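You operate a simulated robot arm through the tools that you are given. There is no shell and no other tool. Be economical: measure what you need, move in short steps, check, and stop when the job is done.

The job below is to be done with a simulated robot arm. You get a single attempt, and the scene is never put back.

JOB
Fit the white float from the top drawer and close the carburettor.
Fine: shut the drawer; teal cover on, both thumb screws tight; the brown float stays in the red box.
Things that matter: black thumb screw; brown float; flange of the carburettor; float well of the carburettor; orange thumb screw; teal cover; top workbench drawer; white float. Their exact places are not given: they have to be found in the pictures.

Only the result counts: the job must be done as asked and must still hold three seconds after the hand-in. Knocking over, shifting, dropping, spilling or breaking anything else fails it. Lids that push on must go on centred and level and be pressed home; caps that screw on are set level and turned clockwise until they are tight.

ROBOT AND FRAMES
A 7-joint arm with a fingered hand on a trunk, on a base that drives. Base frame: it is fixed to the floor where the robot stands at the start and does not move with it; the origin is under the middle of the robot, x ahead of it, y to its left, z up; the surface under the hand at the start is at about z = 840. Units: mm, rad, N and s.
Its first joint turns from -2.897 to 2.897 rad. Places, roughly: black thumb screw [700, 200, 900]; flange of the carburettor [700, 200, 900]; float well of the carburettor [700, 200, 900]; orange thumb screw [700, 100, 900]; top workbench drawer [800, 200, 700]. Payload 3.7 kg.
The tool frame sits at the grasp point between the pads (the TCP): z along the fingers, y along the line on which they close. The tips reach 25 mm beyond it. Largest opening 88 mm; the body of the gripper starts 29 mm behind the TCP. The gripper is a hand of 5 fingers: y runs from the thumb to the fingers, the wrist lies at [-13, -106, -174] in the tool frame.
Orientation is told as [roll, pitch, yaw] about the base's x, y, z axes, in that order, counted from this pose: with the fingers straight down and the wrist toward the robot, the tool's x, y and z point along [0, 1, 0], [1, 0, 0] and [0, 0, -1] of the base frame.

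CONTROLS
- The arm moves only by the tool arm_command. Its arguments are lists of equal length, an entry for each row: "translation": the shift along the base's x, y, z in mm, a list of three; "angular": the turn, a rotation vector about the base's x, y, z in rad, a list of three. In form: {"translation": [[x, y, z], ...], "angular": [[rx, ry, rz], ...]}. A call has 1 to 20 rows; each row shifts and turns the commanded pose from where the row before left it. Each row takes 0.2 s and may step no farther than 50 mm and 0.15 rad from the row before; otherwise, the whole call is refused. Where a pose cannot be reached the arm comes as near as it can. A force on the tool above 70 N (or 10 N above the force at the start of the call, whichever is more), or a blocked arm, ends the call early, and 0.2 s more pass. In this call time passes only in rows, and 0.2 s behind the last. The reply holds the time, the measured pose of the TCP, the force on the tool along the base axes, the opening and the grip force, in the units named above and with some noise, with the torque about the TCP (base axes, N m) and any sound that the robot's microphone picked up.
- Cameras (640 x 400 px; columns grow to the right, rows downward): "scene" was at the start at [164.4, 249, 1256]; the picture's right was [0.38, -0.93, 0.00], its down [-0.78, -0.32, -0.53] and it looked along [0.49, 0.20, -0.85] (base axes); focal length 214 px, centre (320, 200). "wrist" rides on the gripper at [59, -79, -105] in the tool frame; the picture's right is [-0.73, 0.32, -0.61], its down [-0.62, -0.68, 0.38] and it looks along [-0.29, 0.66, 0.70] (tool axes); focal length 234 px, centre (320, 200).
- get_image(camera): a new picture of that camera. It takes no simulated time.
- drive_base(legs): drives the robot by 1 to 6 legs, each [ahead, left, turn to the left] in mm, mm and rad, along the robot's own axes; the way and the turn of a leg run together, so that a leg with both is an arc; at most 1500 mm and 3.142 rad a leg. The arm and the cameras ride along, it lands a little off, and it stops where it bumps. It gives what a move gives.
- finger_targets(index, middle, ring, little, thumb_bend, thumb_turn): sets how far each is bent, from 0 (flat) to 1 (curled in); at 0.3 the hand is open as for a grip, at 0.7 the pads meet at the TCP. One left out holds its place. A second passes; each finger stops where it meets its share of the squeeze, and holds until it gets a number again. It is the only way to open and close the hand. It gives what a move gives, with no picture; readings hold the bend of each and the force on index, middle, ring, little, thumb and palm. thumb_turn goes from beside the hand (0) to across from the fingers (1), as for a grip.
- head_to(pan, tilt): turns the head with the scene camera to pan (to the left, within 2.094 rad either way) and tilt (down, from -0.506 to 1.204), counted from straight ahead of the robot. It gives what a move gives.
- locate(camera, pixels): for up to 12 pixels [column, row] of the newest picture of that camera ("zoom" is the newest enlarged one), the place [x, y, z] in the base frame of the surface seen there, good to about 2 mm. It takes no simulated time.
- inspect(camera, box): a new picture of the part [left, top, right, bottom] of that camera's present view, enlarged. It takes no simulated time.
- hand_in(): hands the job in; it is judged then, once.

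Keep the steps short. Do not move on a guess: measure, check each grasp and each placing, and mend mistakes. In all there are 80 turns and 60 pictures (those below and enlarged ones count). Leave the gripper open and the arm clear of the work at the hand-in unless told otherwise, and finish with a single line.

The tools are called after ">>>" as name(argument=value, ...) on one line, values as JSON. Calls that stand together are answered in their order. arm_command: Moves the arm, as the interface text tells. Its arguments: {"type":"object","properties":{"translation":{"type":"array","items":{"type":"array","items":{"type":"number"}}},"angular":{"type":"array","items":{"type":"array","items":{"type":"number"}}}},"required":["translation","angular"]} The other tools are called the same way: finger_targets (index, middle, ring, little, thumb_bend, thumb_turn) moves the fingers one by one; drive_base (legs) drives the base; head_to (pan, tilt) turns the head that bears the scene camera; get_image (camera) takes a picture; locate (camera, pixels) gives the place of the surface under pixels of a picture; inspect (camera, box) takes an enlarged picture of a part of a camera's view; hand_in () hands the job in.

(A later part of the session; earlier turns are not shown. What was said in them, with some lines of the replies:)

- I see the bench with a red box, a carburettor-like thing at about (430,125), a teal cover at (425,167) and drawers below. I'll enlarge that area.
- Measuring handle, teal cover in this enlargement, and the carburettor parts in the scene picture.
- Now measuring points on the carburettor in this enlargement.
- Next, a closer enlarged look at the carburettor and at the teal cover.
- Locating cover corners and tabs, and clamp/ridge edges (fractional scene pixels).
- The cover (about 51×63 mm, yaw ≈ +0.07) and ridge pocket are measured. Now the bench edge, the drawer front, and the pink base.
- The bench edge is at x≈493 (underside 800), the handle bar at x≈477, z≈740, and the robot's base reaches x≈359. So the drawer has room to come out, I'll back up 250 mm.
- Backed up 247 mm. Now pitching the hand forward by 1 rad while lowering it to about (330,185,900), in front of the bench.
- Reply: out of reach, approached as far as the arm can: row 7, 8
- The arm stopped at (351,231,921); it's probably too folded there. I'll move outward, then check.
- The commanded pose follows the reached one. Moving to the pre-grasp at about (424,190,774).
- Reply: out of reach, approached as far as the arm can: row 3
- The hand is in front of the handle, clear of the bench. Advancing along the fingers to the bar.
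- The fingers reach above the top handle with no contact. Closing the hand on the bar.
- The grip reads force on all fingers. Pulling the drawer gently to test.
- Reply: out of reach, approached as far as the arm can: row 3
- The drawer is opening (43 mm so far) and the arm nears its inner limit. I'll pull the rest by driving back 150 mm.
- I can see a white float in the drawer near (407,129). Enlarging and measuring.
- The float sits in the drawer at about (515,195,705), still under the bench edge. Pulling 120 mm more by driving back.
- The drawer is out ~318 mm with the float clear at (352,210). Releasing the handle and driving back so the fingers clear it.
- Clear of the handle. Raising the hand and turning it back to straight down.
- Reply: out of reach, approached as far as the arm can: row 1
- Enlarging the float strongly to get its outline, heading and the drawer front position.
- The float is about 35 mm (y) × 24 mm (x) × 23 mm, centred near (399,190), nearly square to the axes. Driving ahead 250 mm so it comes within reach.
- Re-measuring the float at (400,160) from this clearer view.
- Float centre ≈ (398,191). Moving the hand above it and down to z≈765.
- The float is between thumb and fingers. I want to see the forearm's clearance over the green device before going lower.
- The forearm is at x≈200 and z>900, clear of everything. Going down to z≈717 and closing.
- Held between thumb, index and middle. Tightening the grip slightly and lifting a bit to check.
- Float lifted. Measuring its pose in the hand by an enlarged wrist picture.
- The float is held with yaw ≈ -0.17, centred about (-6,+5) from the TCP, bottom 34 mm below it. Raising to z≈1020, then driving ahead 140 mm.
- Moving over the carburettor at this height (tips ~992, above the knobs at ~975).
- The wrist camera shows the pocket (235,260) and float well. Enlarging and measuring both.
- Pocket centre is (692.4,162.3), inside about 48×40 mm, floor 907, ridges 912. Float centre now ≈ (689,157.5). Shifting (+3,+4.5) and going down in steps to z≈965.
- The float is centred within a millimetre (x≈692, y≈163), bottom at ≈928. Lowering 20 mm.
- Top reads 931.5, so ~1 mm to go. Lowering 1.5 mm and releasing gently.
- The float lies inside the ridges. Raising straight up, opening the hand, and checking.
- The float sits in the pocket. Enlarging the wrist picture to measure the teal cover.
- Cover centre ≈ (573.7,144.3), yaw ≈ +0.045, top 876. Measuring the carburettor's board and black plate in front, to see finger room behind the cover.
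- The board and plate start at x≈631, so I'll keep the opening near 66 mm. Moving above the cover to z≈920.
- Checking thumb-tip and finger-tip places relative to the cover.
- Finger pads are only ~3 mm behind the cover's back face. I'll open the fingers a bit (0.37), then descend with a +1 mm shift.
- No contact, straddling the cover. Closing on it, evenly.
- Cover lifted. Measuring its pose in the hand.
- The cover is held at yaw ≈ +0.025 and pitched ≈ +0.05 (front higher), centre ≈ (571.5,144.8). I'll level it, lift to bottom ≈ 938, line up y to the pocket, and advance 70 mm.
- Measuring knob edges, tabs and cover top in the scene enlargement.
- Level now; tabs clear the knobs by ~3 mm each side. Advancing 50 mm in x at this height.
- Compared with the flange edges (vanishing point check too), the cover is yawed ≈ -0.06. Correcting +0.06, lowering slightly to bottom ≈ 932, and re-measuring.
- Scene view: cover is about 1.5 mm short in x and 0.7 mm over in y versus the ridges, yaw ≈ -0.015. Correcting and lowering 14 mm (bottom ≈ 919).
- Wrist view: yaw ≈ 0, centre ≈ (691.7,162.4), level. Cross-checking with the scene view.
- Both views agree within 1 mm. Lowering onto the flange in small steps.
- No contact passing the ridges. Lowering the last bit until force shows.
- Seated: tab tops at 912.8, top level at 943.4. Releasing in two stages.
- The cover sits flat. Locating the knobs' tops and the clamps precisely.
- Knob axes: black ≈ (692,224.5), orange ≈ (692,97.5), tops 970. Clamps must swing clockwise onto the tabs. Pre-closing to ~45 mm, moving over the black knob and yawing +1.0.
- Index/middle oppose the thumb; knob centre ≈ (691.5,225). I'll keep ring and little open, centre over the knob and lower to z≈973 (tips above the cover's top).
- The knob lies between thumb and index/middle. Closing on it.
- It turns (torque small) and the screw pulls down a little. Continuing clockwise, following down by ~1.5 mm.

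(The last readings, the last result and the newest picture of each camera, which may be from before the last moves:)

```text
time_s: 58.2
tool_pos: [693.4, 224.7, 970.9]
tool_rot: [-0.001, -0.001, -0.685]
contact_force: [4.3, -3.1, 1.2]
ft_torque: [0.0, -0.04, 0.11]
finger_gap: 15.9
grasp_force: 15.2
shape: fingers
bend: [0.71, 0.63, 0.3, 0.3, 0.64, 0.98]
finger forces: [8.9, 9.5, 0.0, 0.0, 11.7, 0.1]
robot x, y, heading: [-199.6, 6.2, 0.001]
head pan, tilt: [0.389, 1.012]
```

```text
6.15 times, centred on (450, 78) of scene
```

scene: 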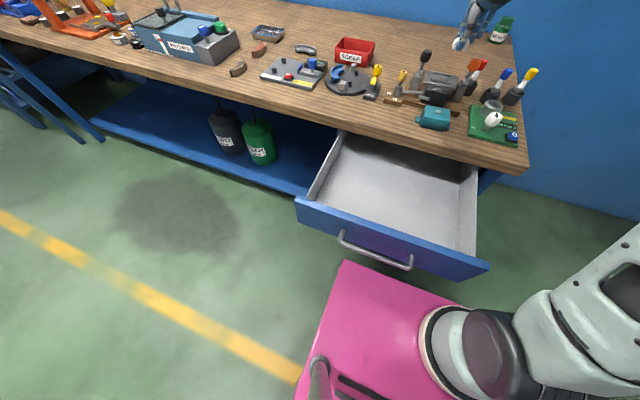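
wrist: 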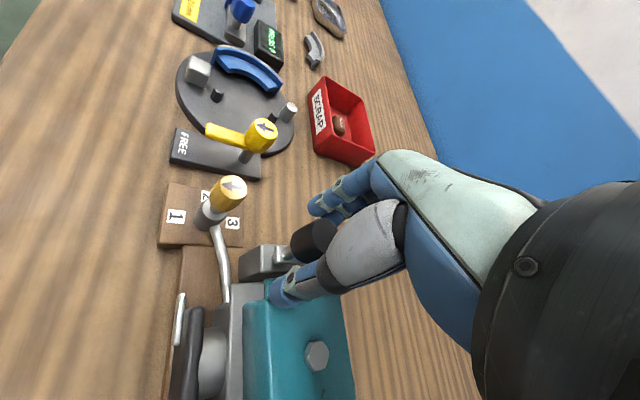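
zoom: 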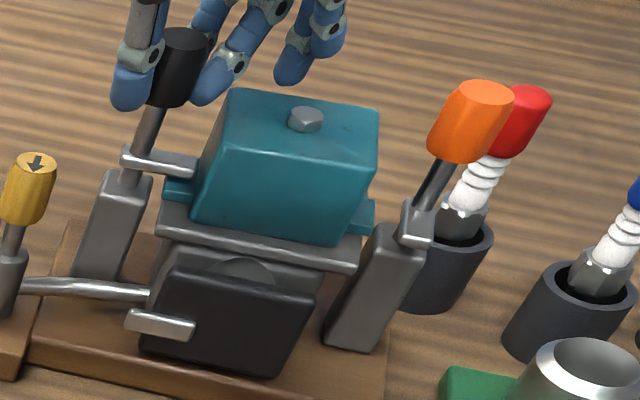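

The clamp has swung over the tab. Turning further and watching the torque.

>>> arm_command(translation=[[0, 0, 0], [0, 0, 0], [0, 0, 0]], angular=[[0, 0, -0.12], [0, 0, -0.12], [0, 0, -0.12]])

>>> locate(camera="zoom", pixels=[[130, 155], [160, 160], [190, 163], [190, 172], [178, 185], [178, 178], [180, 38], [320, 110]])

```text
time_s: 59.0
tool_pos: [693.2, 224.0, 969.3]
tool_rot: [-0.001, -0.001, -1.043]
contact_force: [3.8, -0.5, 0.6]
ft_torque: [0.07, -0.05, 0.18]
finger_gap: 17.0
grasp_force: 15.0
shape: fingers
bend: [0.71, 0.64, 0.3, 0.3, 0.63, 1.0]
finger forces: [9.6, 6.3, 0.0, 0.0, 13.1, 0.0]
robot x, y, heading: [-198.6, -1.9, -0.004]
head pan, tilt: [0.389, 1.012]
```

```text
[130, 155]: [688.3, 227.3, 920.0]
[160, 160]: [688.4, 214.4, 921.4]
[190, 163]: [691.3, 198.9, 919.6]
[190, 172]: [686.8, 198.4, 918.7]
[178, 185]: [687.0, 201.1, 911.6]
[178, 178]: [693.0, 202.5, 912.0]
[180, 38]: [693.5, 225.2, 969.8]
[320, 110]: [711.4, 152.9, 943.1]
```

Torque is rising to 0.18 N·m, near slipping for this grip. I'll release, wind back, and regrip more firmly.

>>> finger_targets(index=0.45, middle=0.45, thumb_bend=0.46)

>>> arm_command(translation=[[0, 0, 1], [0, 0, 0], [0, 0, 0], [0, 0, 0], [0, 0, 0], [0, 0, 0], [0, 0, 0], [0, 0, 0], [0, 0, 0], [0, 0, 0], [0, 0, 0], [0, 0, 0], [0, 0, 0], [0, 0, 0]], angular=[[0, 0, 0.145], [0, 0, 0.145], [0, 0, 0.145], [0, 0, 0.145], [0, 0, 0.145], [0, 0, 0.145], [0, 0, 0.145], [0, 0, 0.145], [0, 0, 0.145], [0, 0, 0.145], [0, 0, 0.145], [0, 0, 0.145], [0, 0, 0.145], [0, 0, 0.145]])

>>> finger_targets(index=0.9, middle=0.9, thumb_bend=0.9)

>>> arm_command(translation=[[0, 0, 0], [0, 0, 0], [0, 0, 0]], angular=[[0, 0, -0.12], [0, 0, -0.12], [0, 0, -0.12]])

```text
time_s: 60.0
tool_pos: [691.8, 224.2, 971.2]
tool_rot: [0.0, -0.002, -1.043]
contact_force: [-1.0, 3.0, 3.0]
ft_torque: [0.0, 0.03, -0.02]
finger_gap: 51.1
grasp_force: 1.4
shape: fingers
bend: [0.45, 0.49, 0.3, 0.3, 0.46, 0.98]
finger forces: [0.1, 4.1, 0.0, 0.0, 0.0, 0.1]
robot x, y, heading: [-203.5, -0.9, -0.003]
head pan, tilt: [0.389, 1.012]
```

```text
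time_s: 63.0
tool_pos: [692.0, 224.7, 971.5]
tool_rot: [-0.003, -0.003, 0.993]
contact_force: [0.0, 0.3, 0.3]
ft_torque: [-0.01, -0.02, 0.02]
finger_gap: 50.9
grasp_force: 0.1
shape: fingers
bend: [0.45, 0.45, 0.3, 0.3, 0.46, 0.98]
finger forces: [0.1, 0.0, 0.2, 0.0, 0.1, 0.0]
robot x, y, heading: [-199.2, 0.7, 0.001]
head pan, tilt: [0.389, 1.012]
```

```text
time_s: 64.0
tool_pos: [693.0, 223.3, 971.0]
tool_rot: [-0.001, 0.001, 0.989]
contact_force: [2.4, -2.0, -5.5]
ft_torque: [0.01, -0.09, 0.18]
finger_gap: 15.2
grasp_force: 22.0
shape: fingers
bend: [0.57, 0.63, 0.3, 0.3, 0.66, 0.96]
finger forces: [10.8, 10.6, 0.0, 0.0, 22.2, 0.0]
robot x, y, heading: [-201.5, 1.7, -0.002]
head pan, tilt: [0.389, 1.012]
```

```text
time_s: 64.8
tool_pos: [692.3, 225.6, 971.6]
tool_rot: [0.001, 0.0, 0.629]
contact_force: [-9.6, 1.4, -8.3]
ft_torque: [0.1, 0.14, 0.32]
finger_gap: 15.6
grasp_force: 24.2
shape: fingers
bend: [0.59, 0.62, 0.3, 0.3, 0.66, 1.0]
finger forces: [12.8, 9.3, 0.0, 0.0, 26.0, 0.0]
robot x, y, heading: [-202.6, 0.9, -0.001]
head pan, tilt: [0.389, 1.012]
```

Torque now 0.32 N·m with a firmer grip. Turning on to see whether it keeps rising.

>>> arm_command(translation=[[0, 0, 0], [0, 0, 0], [0, 0, 0], [0, 0, 0]], angular=[[0, 0, -0.12], [0, 0, -0.12], [0, 0, -0.12], [0, 0, -0.12]])

>>> inspect(camera="scene", box=[410, 45, 490, 110])

>>> locate(camera="zoom", pixels=[[130, 158], [160, 163], [185, 166], [190, 163], [177, 185], [180, 40], [180, 34], [320, 110], [230, 100], [365, 120], [205, 215], [340, 235]])

```text
time_s: 65.8
tool_pos: [692.8, 224.7, 971.7]
tool_rot: [-0.001, -0.002, 0.145]
contact_force: [-4.9, 3.5, -4.8]
ft_torque: [0.14, 0.04, 0.35]
finger_gap: 16.6
grasp_force: 25.8
shape: fingers
bend: [0.6, 0.62, 0.3, 0.3, 0.66, 1.0]
finger forces: [14.3, 10.2, 0.1, 0.0, 26.4, 0.1]
robot x, y, heading: [-201.3, 2.0, -0.005]
head pan, tilt: [0.389, 1.012]
```

```text
6.15 times, centred on (450, 78) of scene
```

zoom: 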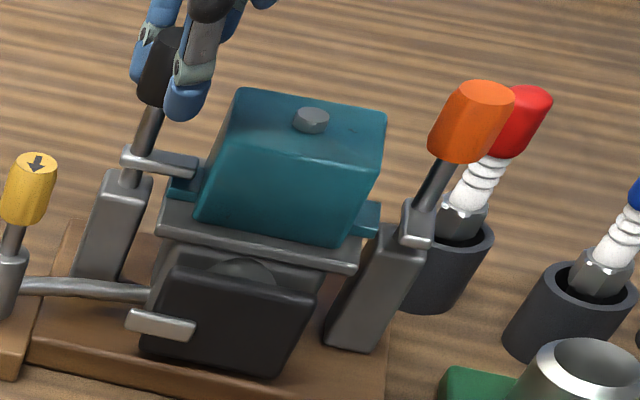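

```text
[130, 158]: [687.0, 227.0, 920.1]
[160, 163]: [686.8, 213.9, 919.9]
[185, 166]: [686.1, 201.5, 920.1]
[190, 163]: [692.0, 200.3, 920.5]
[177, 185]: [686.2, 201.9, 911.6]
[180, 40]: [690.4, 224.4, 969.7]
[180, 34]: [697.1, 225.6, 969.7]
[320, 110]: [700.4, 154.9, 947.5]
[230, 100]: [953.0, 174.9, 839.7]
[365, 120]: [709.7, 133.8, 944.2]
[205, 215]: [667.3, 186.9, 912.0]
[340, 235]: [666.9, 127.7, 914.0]
```

The torque saturates at 0.35 N·m: it seems tight. But the cover looks shifted about 2 mm toward −y compared with before; measuring its level and position.

>>> locate(camera="zoom", pixels=[[245, 100], [375, 122], [225, 150], [360, 180], [310, 117], [365, 215], [370, 230], [180, 190], [172, 190], [200, 205], [345, 225], [300, 150]])

>>> locate(camera="zoom", pixels=[[240, 105], [260, 110], [280, 120], [260, 135], [290, 140], [330, 150], [350, 150], [340, 120], [365, 135], [240, 140], [378, 208], [377, 228]])

```text
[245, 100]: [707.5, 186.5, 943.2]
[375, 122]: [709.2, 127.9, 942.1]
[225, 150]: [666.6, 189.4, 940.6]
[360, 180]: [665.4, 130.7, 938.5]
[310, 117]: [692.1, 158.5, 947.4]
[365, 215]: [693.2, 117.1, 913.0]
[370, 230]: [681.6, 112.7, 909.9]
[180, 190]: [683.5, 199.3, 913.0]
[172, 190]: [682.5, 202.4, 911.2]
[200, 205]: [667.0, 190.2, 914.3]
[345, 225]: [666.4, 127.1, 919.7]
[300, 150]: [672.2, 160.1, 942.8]
```

```text
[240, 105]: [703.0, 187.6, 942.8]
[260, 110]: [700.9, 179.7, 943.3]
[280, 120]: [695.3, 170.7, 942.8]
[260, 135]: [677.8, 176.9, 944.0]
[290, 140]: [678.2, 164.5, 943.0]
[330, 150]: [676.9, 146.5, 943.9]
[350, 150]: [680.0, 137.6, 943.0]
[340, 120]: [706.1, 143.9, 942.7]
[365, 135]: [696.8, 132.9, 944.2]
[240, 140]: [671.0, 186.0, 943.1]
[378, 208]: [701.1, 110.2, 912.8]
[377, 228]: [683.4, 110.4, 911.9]
```

The cover is level and seated all round (943 on top everywhere), within its ridge play. Squeezing harder and giving the black screw a last turn to be sure.

>>> finger_targets(index=1.0, middle=1.0, thumb_bend=1.0)

>>> arm_command(translation=[[0, 0, 0], [0, 0, 0], [0, 0, 0]], angular=[[0, 0, -0.12], [0, 0, -0.12], [0, 0, -0.1]])

```text
time_s: 66.8
tool_pos: [693.0, 220.9, 970.8]
tool_rot: [-0.002, 0.0, 0.147]
contact_force: [1.4, -27.5, -6.5]
ft_torque: [-0.51, -0.19, 0.06]
finger_gap: 16.2
grasp_force: 30.2
shape: fingers
bend: [0.58, 0.72, 0.3, 0.3, 0.65, 1.0]
finger forces: [11.7, 20.7, 0.0, 0.0, 27.4, 0.0]
robot x, y, heading: [-199.9, -0.1, -0.003]
head pan, tilt: [0.389, 1.012]
```

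```text
time_s: 67.6
tool_pos: [693.0, 224.8, 970.2]
tool_rot: [0.0, 0.0, -0.194]
contact_force: [0.7, -20.8, -12.3]
ft_torque: [-0.26, -0.18, 0.18]
finger_gap: 16.5
grasp_force: 28.3
shape: fingers
bend: [0.71, 0.63, 0.3, 0.3, 0.65, 1.0]
finger forces: [11.1, 17.8, 0.1, 0.1, 27.5, 0.0]
robot x, y, heading: [-202.2, -1.0, 0.0]
head pan, tilt: [0.389, 1.012]
```

Finger now slips sideways at the stop, so black is tight. Opening slightly, then lifting straight off.

>>> finger_targets(index=0.52, middle=0.52, thumb_bend=0.52)

>>> arm_command(translation=[[0, 0, 10], [0, 0, 30], [0, 0, 40]], angular=[[0, 0, 0], [0, 0, 0], [0, 0, 0]])

>>> get_image(camera="wrist")

```text
time_s: 68.6
tool_pos: [693.5, 223.9, 970.5]
tool_rot: [-0.001, -0.001, -0.192]
contact_force: [0.1, 0.2, 0.8]
ft_torque: [0.01, 0.0, -0.01]
finger_gap: 36.7
grasp_force: 0.2
shape: fingers
bend: [0.52, 0.52, 0.3, 0.3, 0.52, 0.98]
finger forces: [0.0, 0.1, 0.0, 0.0, 0.0, 0.0]
robot x, y, heading: [-204.0, -0.8, -0.003]
head pan, tilt: [0.389, 1.012]
```

```text
time_s: 69.4
tool_pos: [691.6, 224.7, 1050.4]
tool_rot: [0.0, 0.001, -0.192]
contact_force: [-0.1, 0.0, 0.3]
ft_torque: [0.01, 0.0, -0.03]
finger_gap: 36.9
grasp_force: 0.1
shape: fingers
bend: [0.52, 0.52, 0.3, 0.3, 0.52, 0.98]
finger forces: [0.0, 0.0, 0.0, 0.1, 0.0, 0.1]
robot x, y, heading: [-204.8, 2.5, 0.005]
head pan, tilt: [0.389, 1.012]
```

```text
6 pictures are left
```

wrist: 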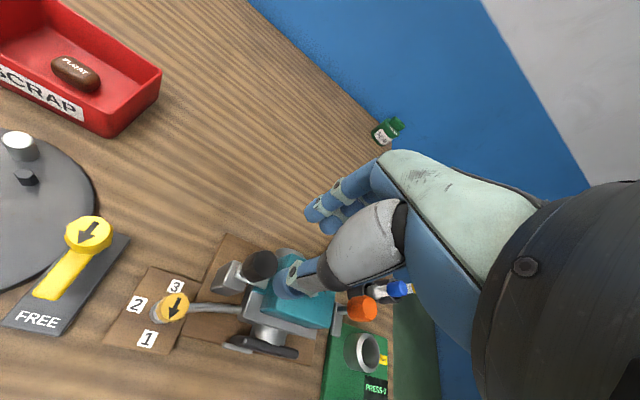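

Measuring the red handle near the orange knob in the last scene enlargement before going there.

>>> locate(camera="zoom", pixels=[[532, 96], [545, 105], [520, 92], [515, 140], [480, 180], [465, 230], [636, 230], [485, 92], [470, 150], [600, 260]])

>>> locate(camera="wrist", pixels=[[362, 308], [405, 287], [380, 292], [260, 265], [300, 310], [362, 350]])

```text
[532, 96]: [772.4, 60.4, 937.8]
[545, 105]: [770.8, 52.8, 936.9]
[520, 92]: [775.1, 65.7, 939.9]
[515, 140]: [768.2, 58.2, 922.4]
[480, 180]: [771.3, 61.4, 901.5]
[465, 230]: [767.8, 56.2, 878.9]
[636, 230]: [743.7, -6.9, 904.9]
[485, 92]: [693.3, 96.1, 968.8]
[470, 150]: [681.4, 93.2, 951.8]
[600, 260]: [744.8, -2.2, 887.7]
```

```text
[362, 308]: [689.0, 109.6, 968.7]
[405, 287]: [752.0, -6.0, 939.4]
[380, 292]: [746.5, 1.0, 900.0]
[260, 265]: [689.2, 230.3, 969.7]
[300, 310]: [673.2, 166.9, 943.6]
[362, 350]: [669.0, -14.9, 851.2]
```

All neighbours top out at 940, so tips at ~950 clear them. Moving over the orange knob (692,97.5) with yaw +0.9, then down to z≈975.

>>> arm_command(translation=[[0, -16, 0], [0, -16, 0], [0, -16, 0], [0, -16, 0], [0, -16, 0], [0, -16, 0], [0, -16, 0], [0, -15, 0], [0, 0, -30], [0, 0, -30], [0, 0, -15]], angular=[[0, 0, 0.136], [0, 0, 0.136], [0, 0, 0.136], [0, 0, 0.136], [0, 0, 0.136], [0, 0, 0.136], [0, 0, 0.136], [0, 0, 0.136], [0, 0, 0], [0, 0, 0], [0, 0, 0]])

```text
time_s: 71.8
tool_pos: [691.3, 96.3, 976.8]
tool_rot: [-0.001, -0.001, 0.895]
contact_force: [-0.3, 0.0, 0.1]
ft_torque: [0.0, 0.02, 0.03]
finger_gap: 36.8
grasp_force: 0.1
shape: fingers
bend: [0.52, 0.52, 0.3, 0.3, 0.52, 0.98]
finger forces: [0.1, 0.0, 0.1, 0.0, 0.0, 0.0]
robot x, y, heading: [-201.3, 3.5, -0.002]
head pan, tilt: [0.389, 1.012]
```

No contact. Lowering 3 mm more, closing, and starting the turn.

>>> arm_command(translation=[[0.5, 1, -3]], angular=[[0, 0, 0]])

>>> finger_targets(index=0.78, middle=0.75, thumb_bend=0.78)

>>> arm_command(translation=[[0, 0, 0], [0, 0, 0], [0, 0, 0], [0, 0, 0]], angular=[[0, 0, -0.12], [0, 0, -0.12], [0, 0, -0.12], [0, 0, -0.12]])

```text
time_s: 72.2
tool_pos: [694.1, 97.8, 974.0]
tool_rot: [0.001, 0.002, 0.896]
contact_force: [0.2, -0.4, -0.4]
ft_torque: [0.01, -0.01, 0.02]
finger_gap: 36.7
grasp_force: 0.0
shape: fingers
bend: [0.52, 0.52, 0.3, 0.3, 0.52, 0.98]
finger forces: [0.1, 0.0, 0.1, 0.1, 0.1, 0.0]
robot x, y, heading: [-204.4, 0.9, 0.001]
head pan, tilt: [0.389, 1.012]
```

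```text
time_s: 73.2
tool_pos: [693.6, 98.0, 973.0]
tool_rot: [-0.001, 0.0, 0.897]
contact_force: [6.2, 0.4, -6.8]
ft_torque: [-0.01, -0.06, 0.02]
finger_gap: 15.7
grasp_force: 15.2
shape: fingers
bend: [0.71, 0.64, 0.3, 0.3, 0.63, 0.96]
finger forces: [9.3, 9.0, 0.0, 0.0, 13.1, 0.0]
robot x, y, heading: [-202.0, -1.3, -0.002]
head pan, tilt: [0.389, 1.012]
```

```text
time_s: 74.2
tool_pos: [695.0, 99.4, 972.2]
tool_rot: [0.001, -0.004, 0.412]
contact_force: [3.7, -6.1, -3.7]
ft_torque: [-0.16, 0.05, 0.0]
finger_gap: 15.5
grasp_force: 15.7
shape: fingers
bend: [0.71, 0.63, 0.3, 0.3, 0.63, 0.97]
finger forces: [7.7, 8.9, 0.1, 0.0, 14.0, 0.0]
robot x, y, heading: [-200.8, -0.5, -0.007]
head pan, tilt: [0.389, 1.012]
```

It turns freely. Continuing clockwise by 1.3 rad.

>>> arm_command(translation=[[0, 0, 0], [0, 0, 0], [0, 0, 0], [0, 0, 0], [0, 0, 0], [0, 0, 0], [0, 0, 0], [0, 0, 0], [0, 0, 0], [0, 0, 0]], angular=[[0, 0, -0.13], [0, 0, -0.13], [0, 0, -0.13], [0, 0, -0.13], [0, 0, -0.13], [0, 0, -0.13], [0, 0, -0.13], [0, 0, -0.13], [0, 0, -0.13], [0, 0, -0.13]])

>>> inspect(camera="scene", box=[410, 45, 490, 110])

```text
time_s: 76.4
tool_pos: [694.9, 99.0, 972.1]
tool_rot: [0.0, -0.001, -0.887]
contact_force: [3.1, -3.7, -2.8]
ft_torque: [-0.1, -0.05, 0.2]
finger_gap: 15.8
grasp_force: 17.6
shape: fingers
bend: [0.71, 0.61, 0.3, 0.3, 0.64, 1.0]
finger forces: [10.0, 10.9, 0.0, 0.0, 14.6, 0.0]
robot x, y, heading: [-201.5, 0.1, -0.001]
head pan, tilt: [0.389, 1.012]
```

```text
6.15 times, centred on (450, 78) of scene
```

zoom: 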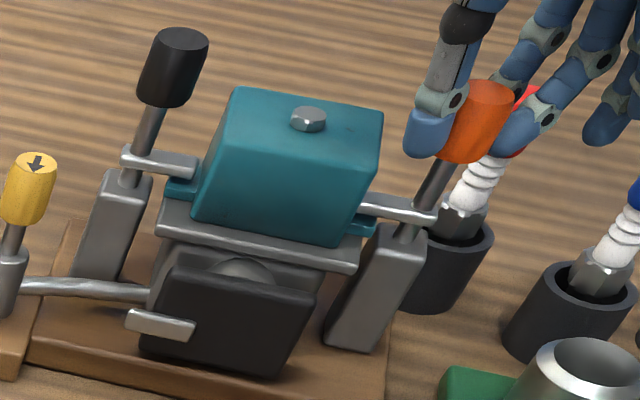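

The orange clamp is over its tab, torque 0.2. Same as before: release slightly, wind back, regrip firmly and tighten.

>>> finger_targets(index=0.53, middle=0.53, thumb_bend=0.53)

>>> arm_command(translation=[[0, 0, 2], [0, 0, 0], [0, 0, 0], [0, 0, 0], [0, 0, 0], [0, 0, 0], [0, 0, 0], [0, 0, 0], [0, 0, 0], [0, 0, 0], [0, 0, 0], [-1.5, -1.5, -1]], angular=[[0, 0, 0.14], [0, 0, 0.14], [0, 0, 0.14], [0, 0, 0.14], [0, 0, 0.14], [0, 0, 0.14], [0, 0, 0.14], [0, 0, 0.14], [0, 0, 0.14], [0, 0, 0.14], [0, 0, 0.14], [0, 0, 0]])

>>> finger_targets(index=0.9, middle=0.9, thumb_bend=0.9)

>>> arm_command(translation=[[0, 0, 0], [0, 0, 0], [0, 0, 0], [0, 0, 0], [0, 0, 0], [0, 0, 0]], angular=[[0, 0, -0.12], [0, 0, -0.12], [0, 0, -0.12], [0, 0, -0.12], [0, 0, -0.12], [0, 0, -0.12]])

```text
time_s: 77.4
tool_pos: [693.7, 98.9, 973.2]
tool_rot: [0.001, 0.001, -0.885]
contact_force: [0.5, -0.4, -0.7]
ft_torque: [-0.01, 0.01, -0.05]
finger_gap: 34.1
grasp_force: 0.0
shape: fingers
bend: [0.53, 0.53, 0.3, 0.3, 0.53, 0.98]
finger forces: [0.0, 0.1, 0.0, 0.0, 0.1, 0.0]
robot x, y, heading: [-200.3, 2.1, -0.005]
head pan, tilt: [0.389, 1.012]
```

```text
time_s: 80.0
tool_pos: [692.7, 98.6, 974.7]
tool_rot: [-0.001, -0.003, 0.657]
contact_force: [-0.4, -0.4, -0.4]
ft_torque: [0.01, 0.03, 0.01]
finger_gap: 34.3
grasp_force: 0.0
shape: fingers
bend: [0.53, 0.53, 0.3, 0.3, 0.53, 0.98]
finger forces: [0.0, 0.1, 0.1, 0.0, 0.1, 0.1]
robot x, y, heading: [-201.1, 2.5, -0.005]
head pan, tilt: [0.389, 1.012]
```

```text
time_s: 81.0
tool_pos: [692.2, 95.8, 974.2]
tool_rot: [0.0, -0.001, 0.656]
contact_force: [1.6, -5.7, -6.9]
ft_torque: [-0.1, -0.13, 0.1]
finger_gap: 15.2
grasp_force: 20.9
shape: fingers
bend: [0.57, 0.63, 0.3, 0.3, 0.65, 0.96]
finger forces: [10.7, 10.8, 0.0, 0.1, 21.0, 0.0]
robot x, y, heading: [-204.9, 2.7, -0.002]
head pan, tilt: [0.389, 1.012]
```

```text
time_s: 82.4
tool_pos: [692.3, 98.4, 974.7]
tool_rot: [0.001, 0.001, -0.065]
contact_force: [-5.0, 7.5, -11.1]
ft_torque: [0.24, 0.01, 0.37]
finger_gap: 15.5
grasp_force: 25.7
shape: fingers
bend: [0.6, 0.61, 0.3, 0.3, 0.65, 1.0]
finger forces: [19.8, 9.2, 0.0, 0.1, 23.1, 0.1]
robot x, y, heading: [-202.7, 3.9, -0.005]
head pan, tilt: [0.389, 1.012]
```

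Torque 0.37 N·m, matching the black one. A little more turn to confirm it is at the stop, then release and lift.

>>> arm_command(translation=[[0, 0, 0], [0, 0, 0], [0, 0, 0]], angular=[[0, 0, -0.12], [0, 0, -0.12], [0, 0, -0.12]])

>>> finger_targets(index=0.53, middle=0.53, thumb_bend=0.53)

>>> arm_command(translation=[[0, 0, 10], [0, 0, 30], [0, 0, 40], [-40, 20, 0], [-45, 15, 0], [-45, 15, 0]], angular=[[0, 0, 0], [0, 0, 0], [0, 0, 0], [0, 0, 0.14], [0, 0, 0.14], [0, 0, 0.14]])

>>> inspect(camera="scene", box=[410, 45, 490, 110])

```text
time_s: 83.2
tool_pos: [692.7, 94.5, 973.6]
tool_rot: [-0.002, -0.001, -0.431]
contact_force: [-5.1, -6.7, -8.0]
ft_torque: [-0.11, -0.04, 0.15]
finger_gap: 16.2
grasp_force: 21.1
shape: fingers
bend: [0.58, 0.65, 0.3, 0.3, 0.66, 1.0]
finger forces: [10.6, 8.3, 0.0, 0.0, 23.1, 0.1]
robot x, y, heading: [-203.3, 1.6, -0.004]
head pan, tilt: [0.389, 1.012]
```

```text
time_s: 84.2
tool_pos: [691.5, 96.6, 974.8]
tool_rot: [-0.001, 0.002, -0.426]
contact_force: [0.7, 0.2, -0.1]
ft_torque: [-0.02, -0.02, 0.01]
finger_gap: 34.6
grasp_force: 0.1
shape: fingers
bend: [0.53, 0.53, 0.3, 0.3, 0.53, 0.98]
finger forces: [0.0, 0.0, 0.0, 0.1, 0.0, 0.0]
robot x, y, heading: [-202.8, 1.5, 0.002]
head pan, tilt: [0.389, 1.012]
```

```text
time_s: 85.6
tool_pos: [562.2, 147.2, 1052.9]
tool_rot: [-0.002, -0.002, -0.003]
contact_force: [0.5, -0.3, -0.4]
ft_torque: [-0.02, -0.01, -0.01]
finger_gap: 34.7
grasp_force: 0.1
shape: fingers
bend: [0.53, 0.53, 0.3, 0.3, 0.53, 0.98]
finger forces: [0.0, 0.1, 0.1, 0.0, 0.1, 0.0]
robot x, y, heading: [-200.0, -1.0, -0.005]
head pan, tilt: [0.389, 1.012]
```

```text
6.15 times, centred on (450, 78) of scene
5 turns are left
```

zoom: 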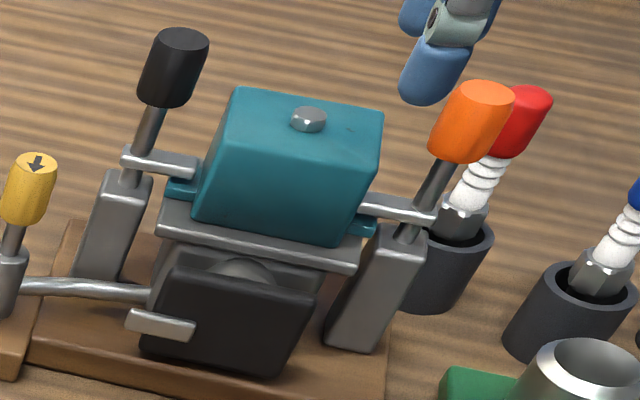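

Both clamps are tight and the cover is seated. Few turns are left, so I'll close the drawer now. I'll drive back 465 mm, clear of the open drawer, then pitch the hand forward and lower it before the drawer front, to z≈752.

>>> drive_base(legs=[[-465, 0, 0]])

>>> arm_command(translation=[[-5, 5, 0], [-5, 5, 0], [-5, 5, 0], [-5, 5, 0], [-5, 5, 0], [-5, 5, 0], [-5, 5, 0], [-5, 5, 0], [0, 3, -35], [0, 0, -40], [0, 0, -40], [0, 0, -40], [0, 0, -40], [0, 0, -40], [0, 0, -35], [0, 0, -31]], angular=[[0, -0.125, 0], [0, -0.125, 0], [0, -0.125, 0], [0, -0.125, 0], [0, -0.125, 0], [0, -0.125, 0], [0, -0.125, 0], [0, -0.125, 0], [0, 0, 0], [0, 0, 0], [0, 0, 0], [0, 0, 0], [0, 0, 0], [0, 0, 0], [0, 0, 0], [0, 0, 0]])

```text
time_s: 88.3
tool_pos: [97.4, 142.0, 1052.7]
tool_rot: [0.0, 0.001, -0.02]
contact_force: [0.2, 0.2, -0.2]
ft_torque: [0.01, 0.0, 0.02]
finger_gap: 34.9
grasp_force: 0.1
shape: fingers
bend: [0.53, 0.53, 0.3, 0.3, 0.53, 0.98]
finger forces: [0.1, 0.0, 0.1, 0.0, 0.0, 0.1]
robot x, y, heading: [-669.9, 5.9, -0.02]
head pan, tilt: [0.389, 1.012]
```

```text
time_s: 91.8
tool_pos: [59.4, 183.9, 753.2]
tool_rot: [0.03, -1.002, -0.038]
contact_force: [1.2, 0.1, 0.1]
ft_torque: [0.01, 0.02, 0.01]
finger_gap: 34.7
grasp_force: 0.1
shape: fingers
bend: [0.53, 0.53, 0.3, 0.3, 0.53, 0.98]
finger forces: [0.0, 0.1, 0.0, 0.0, 0.0, 0.0]
robot x, y, heading: [-666.3, 5.4, -0.013]
head pan, tilt: [0.389, 1.012]
4 turns are left
```

The hand is at (59,184,753) in front of the handle. Driving ahead 413 mm to push the drawer shut, and looking.

>>> drive_base(legs=[[300, 0, 0.01], [113, 0, 0]])

>>> get_image(camera="scene")

>>> locate(camera="scene", pixels=[[355, 150], [370, 165], [350, 160], [365, 145], [380, 150], [345, 140]])

```text
time_s: 94.6
tool_pos: [475.7, 178.9, 753.2]
tool_rot: [0.031, -1.001, -0.034]
contact_force: [-26.2, 1.0, 0.0]
ft_torque: [-0.01, -0.75, -0.62]
finger_gap: 35.7
grasp_force: 14.0
shape: fingers
bend: [0.53, 0.53, 0.37, 0.3, 0.53, 0.97]
finger forces: [0.1, 0.1, 26.9, 0.1, 0.6, 0.0]
robot x, y, heading: [-247.3, -3.2, -0.011]
head pan, tilt: [0.389, 1.012]
```

```text
3 pictures are left
```

scene: 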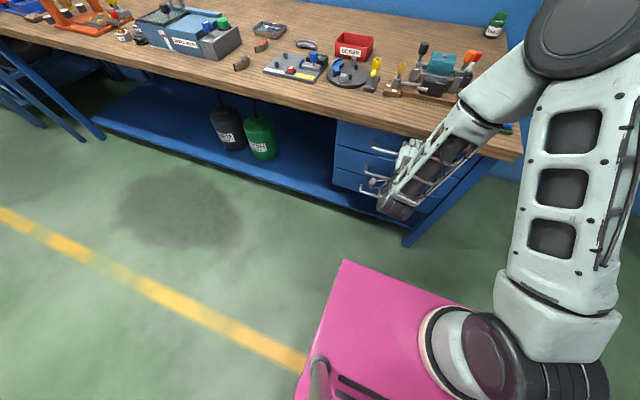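

```text
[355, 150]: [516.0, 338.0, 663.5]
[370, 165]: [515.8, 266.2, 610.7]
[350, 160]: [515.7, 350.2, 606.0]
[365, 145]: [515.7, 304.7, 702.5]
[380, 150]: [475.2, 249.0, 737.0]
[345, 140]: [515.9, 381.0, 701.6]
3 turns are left
```

The drawer front is back at x=515.8, flush with the others (26 N at the stop). Backing off along the same path, opening and raising the hand, then a final check.

>>> drive_base(legs=[[-150, 0, 0]])

>>> finger_targets(index=0.3, middle=0.3, ring=0.3, little=0.3, thumb_bend=0.3)

>>> get_image(camera="scene")

>>> locate(camera="scene", pixels=[[380, 135], [360, 135], [390, 140], [375, 130], [385, 137], [370, 128], [400, 142], [350, 128]])

>>> inspect(camera="scene", box=[340, 30, 500, 150])

```text
time_s: 96.0
tool_pos: [329.1, 181.6, 752.0]
tool_rot: [0.03, -1.001, -0.032]
contact_force: [-1.5, -0.3, -0.6]
ft_torque: [0.01, -0.03, 0.0]
finger_gap: 35.3
grasp_force: 0.1
shape: fingers
bend: [0.53, 0.53, 0.3, 0.3, 0.53, 0.97]
finger forces: [0.0, 0.1, 0.0, 0.1, 0.0, 0.1]
robot x, y, heading: [-398.0, 2.0, -0.012]
head pan, tilt: [0.389, 1.012]
```

```text
time_s: 97.0
tool_pos: [328.8, 181.9, 754.2]
tool_rot: [0.029, -1.0, -0.029]
contact_force: [0.5, 0.4, -0.6]
ft_torque: [-0.01, 0.01, -0.02]
finger_gap: 84.3
grasp_force: 0.1
shape: fingers
bend: [0.3, 0.3, 0.3, 0.3, 0.3, 0.97]
finger forces: [0.0, 0.0, 0.0, 0.1, 0.1, 0.0]
robot x, y, heading: [-398.3, -1.4, -0.006]
head pan, tilt: [0.389, 1.012]
```

```text
2 pictures are left
```

scene: 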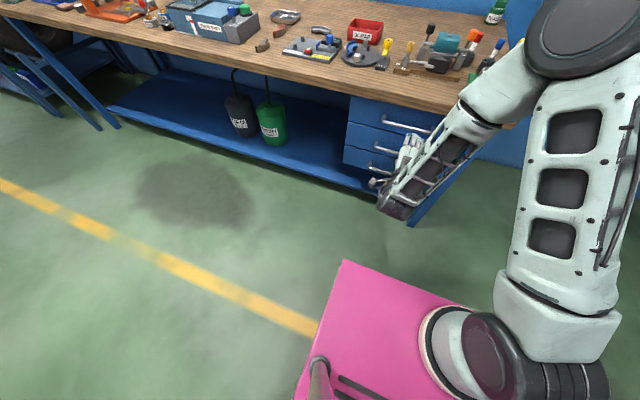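

```text
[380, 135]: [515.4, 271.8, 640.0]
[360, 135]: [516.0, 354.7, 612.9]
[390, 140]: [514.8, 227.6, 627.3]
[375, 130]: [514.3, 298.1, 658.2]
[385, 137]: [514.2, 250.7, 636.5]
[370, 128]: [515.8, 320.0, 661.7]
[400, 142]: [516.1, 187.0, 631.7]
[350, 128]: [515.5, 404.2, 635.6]
```

```text
3.33 times, centred on (420, 90) of scene
2 turns are left
```

zoom: 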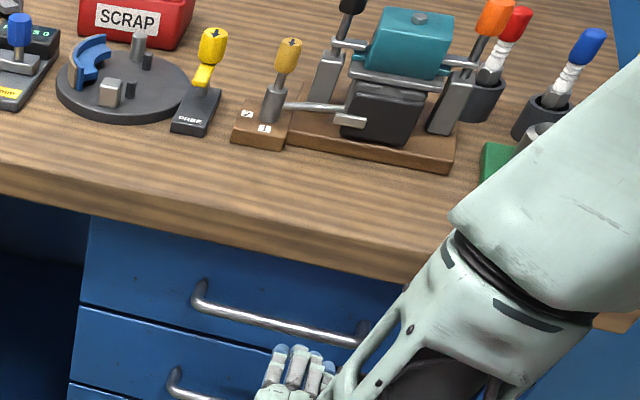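

The drawer is flush, the cover is clamped on both sides, the hand is open and clear. Handing in.

>>> hand_in()

```text
The job is handed in.
```

I handed the job in with the white float in the float well, the teal cover clamped by both thumb screws, the top drawer shut and the brown float left in the red box; while I was tightening the black screw a finger nudged the cover about 2 mm sideways, but it still sits level and looked nearly centred again after the orange screw went down.
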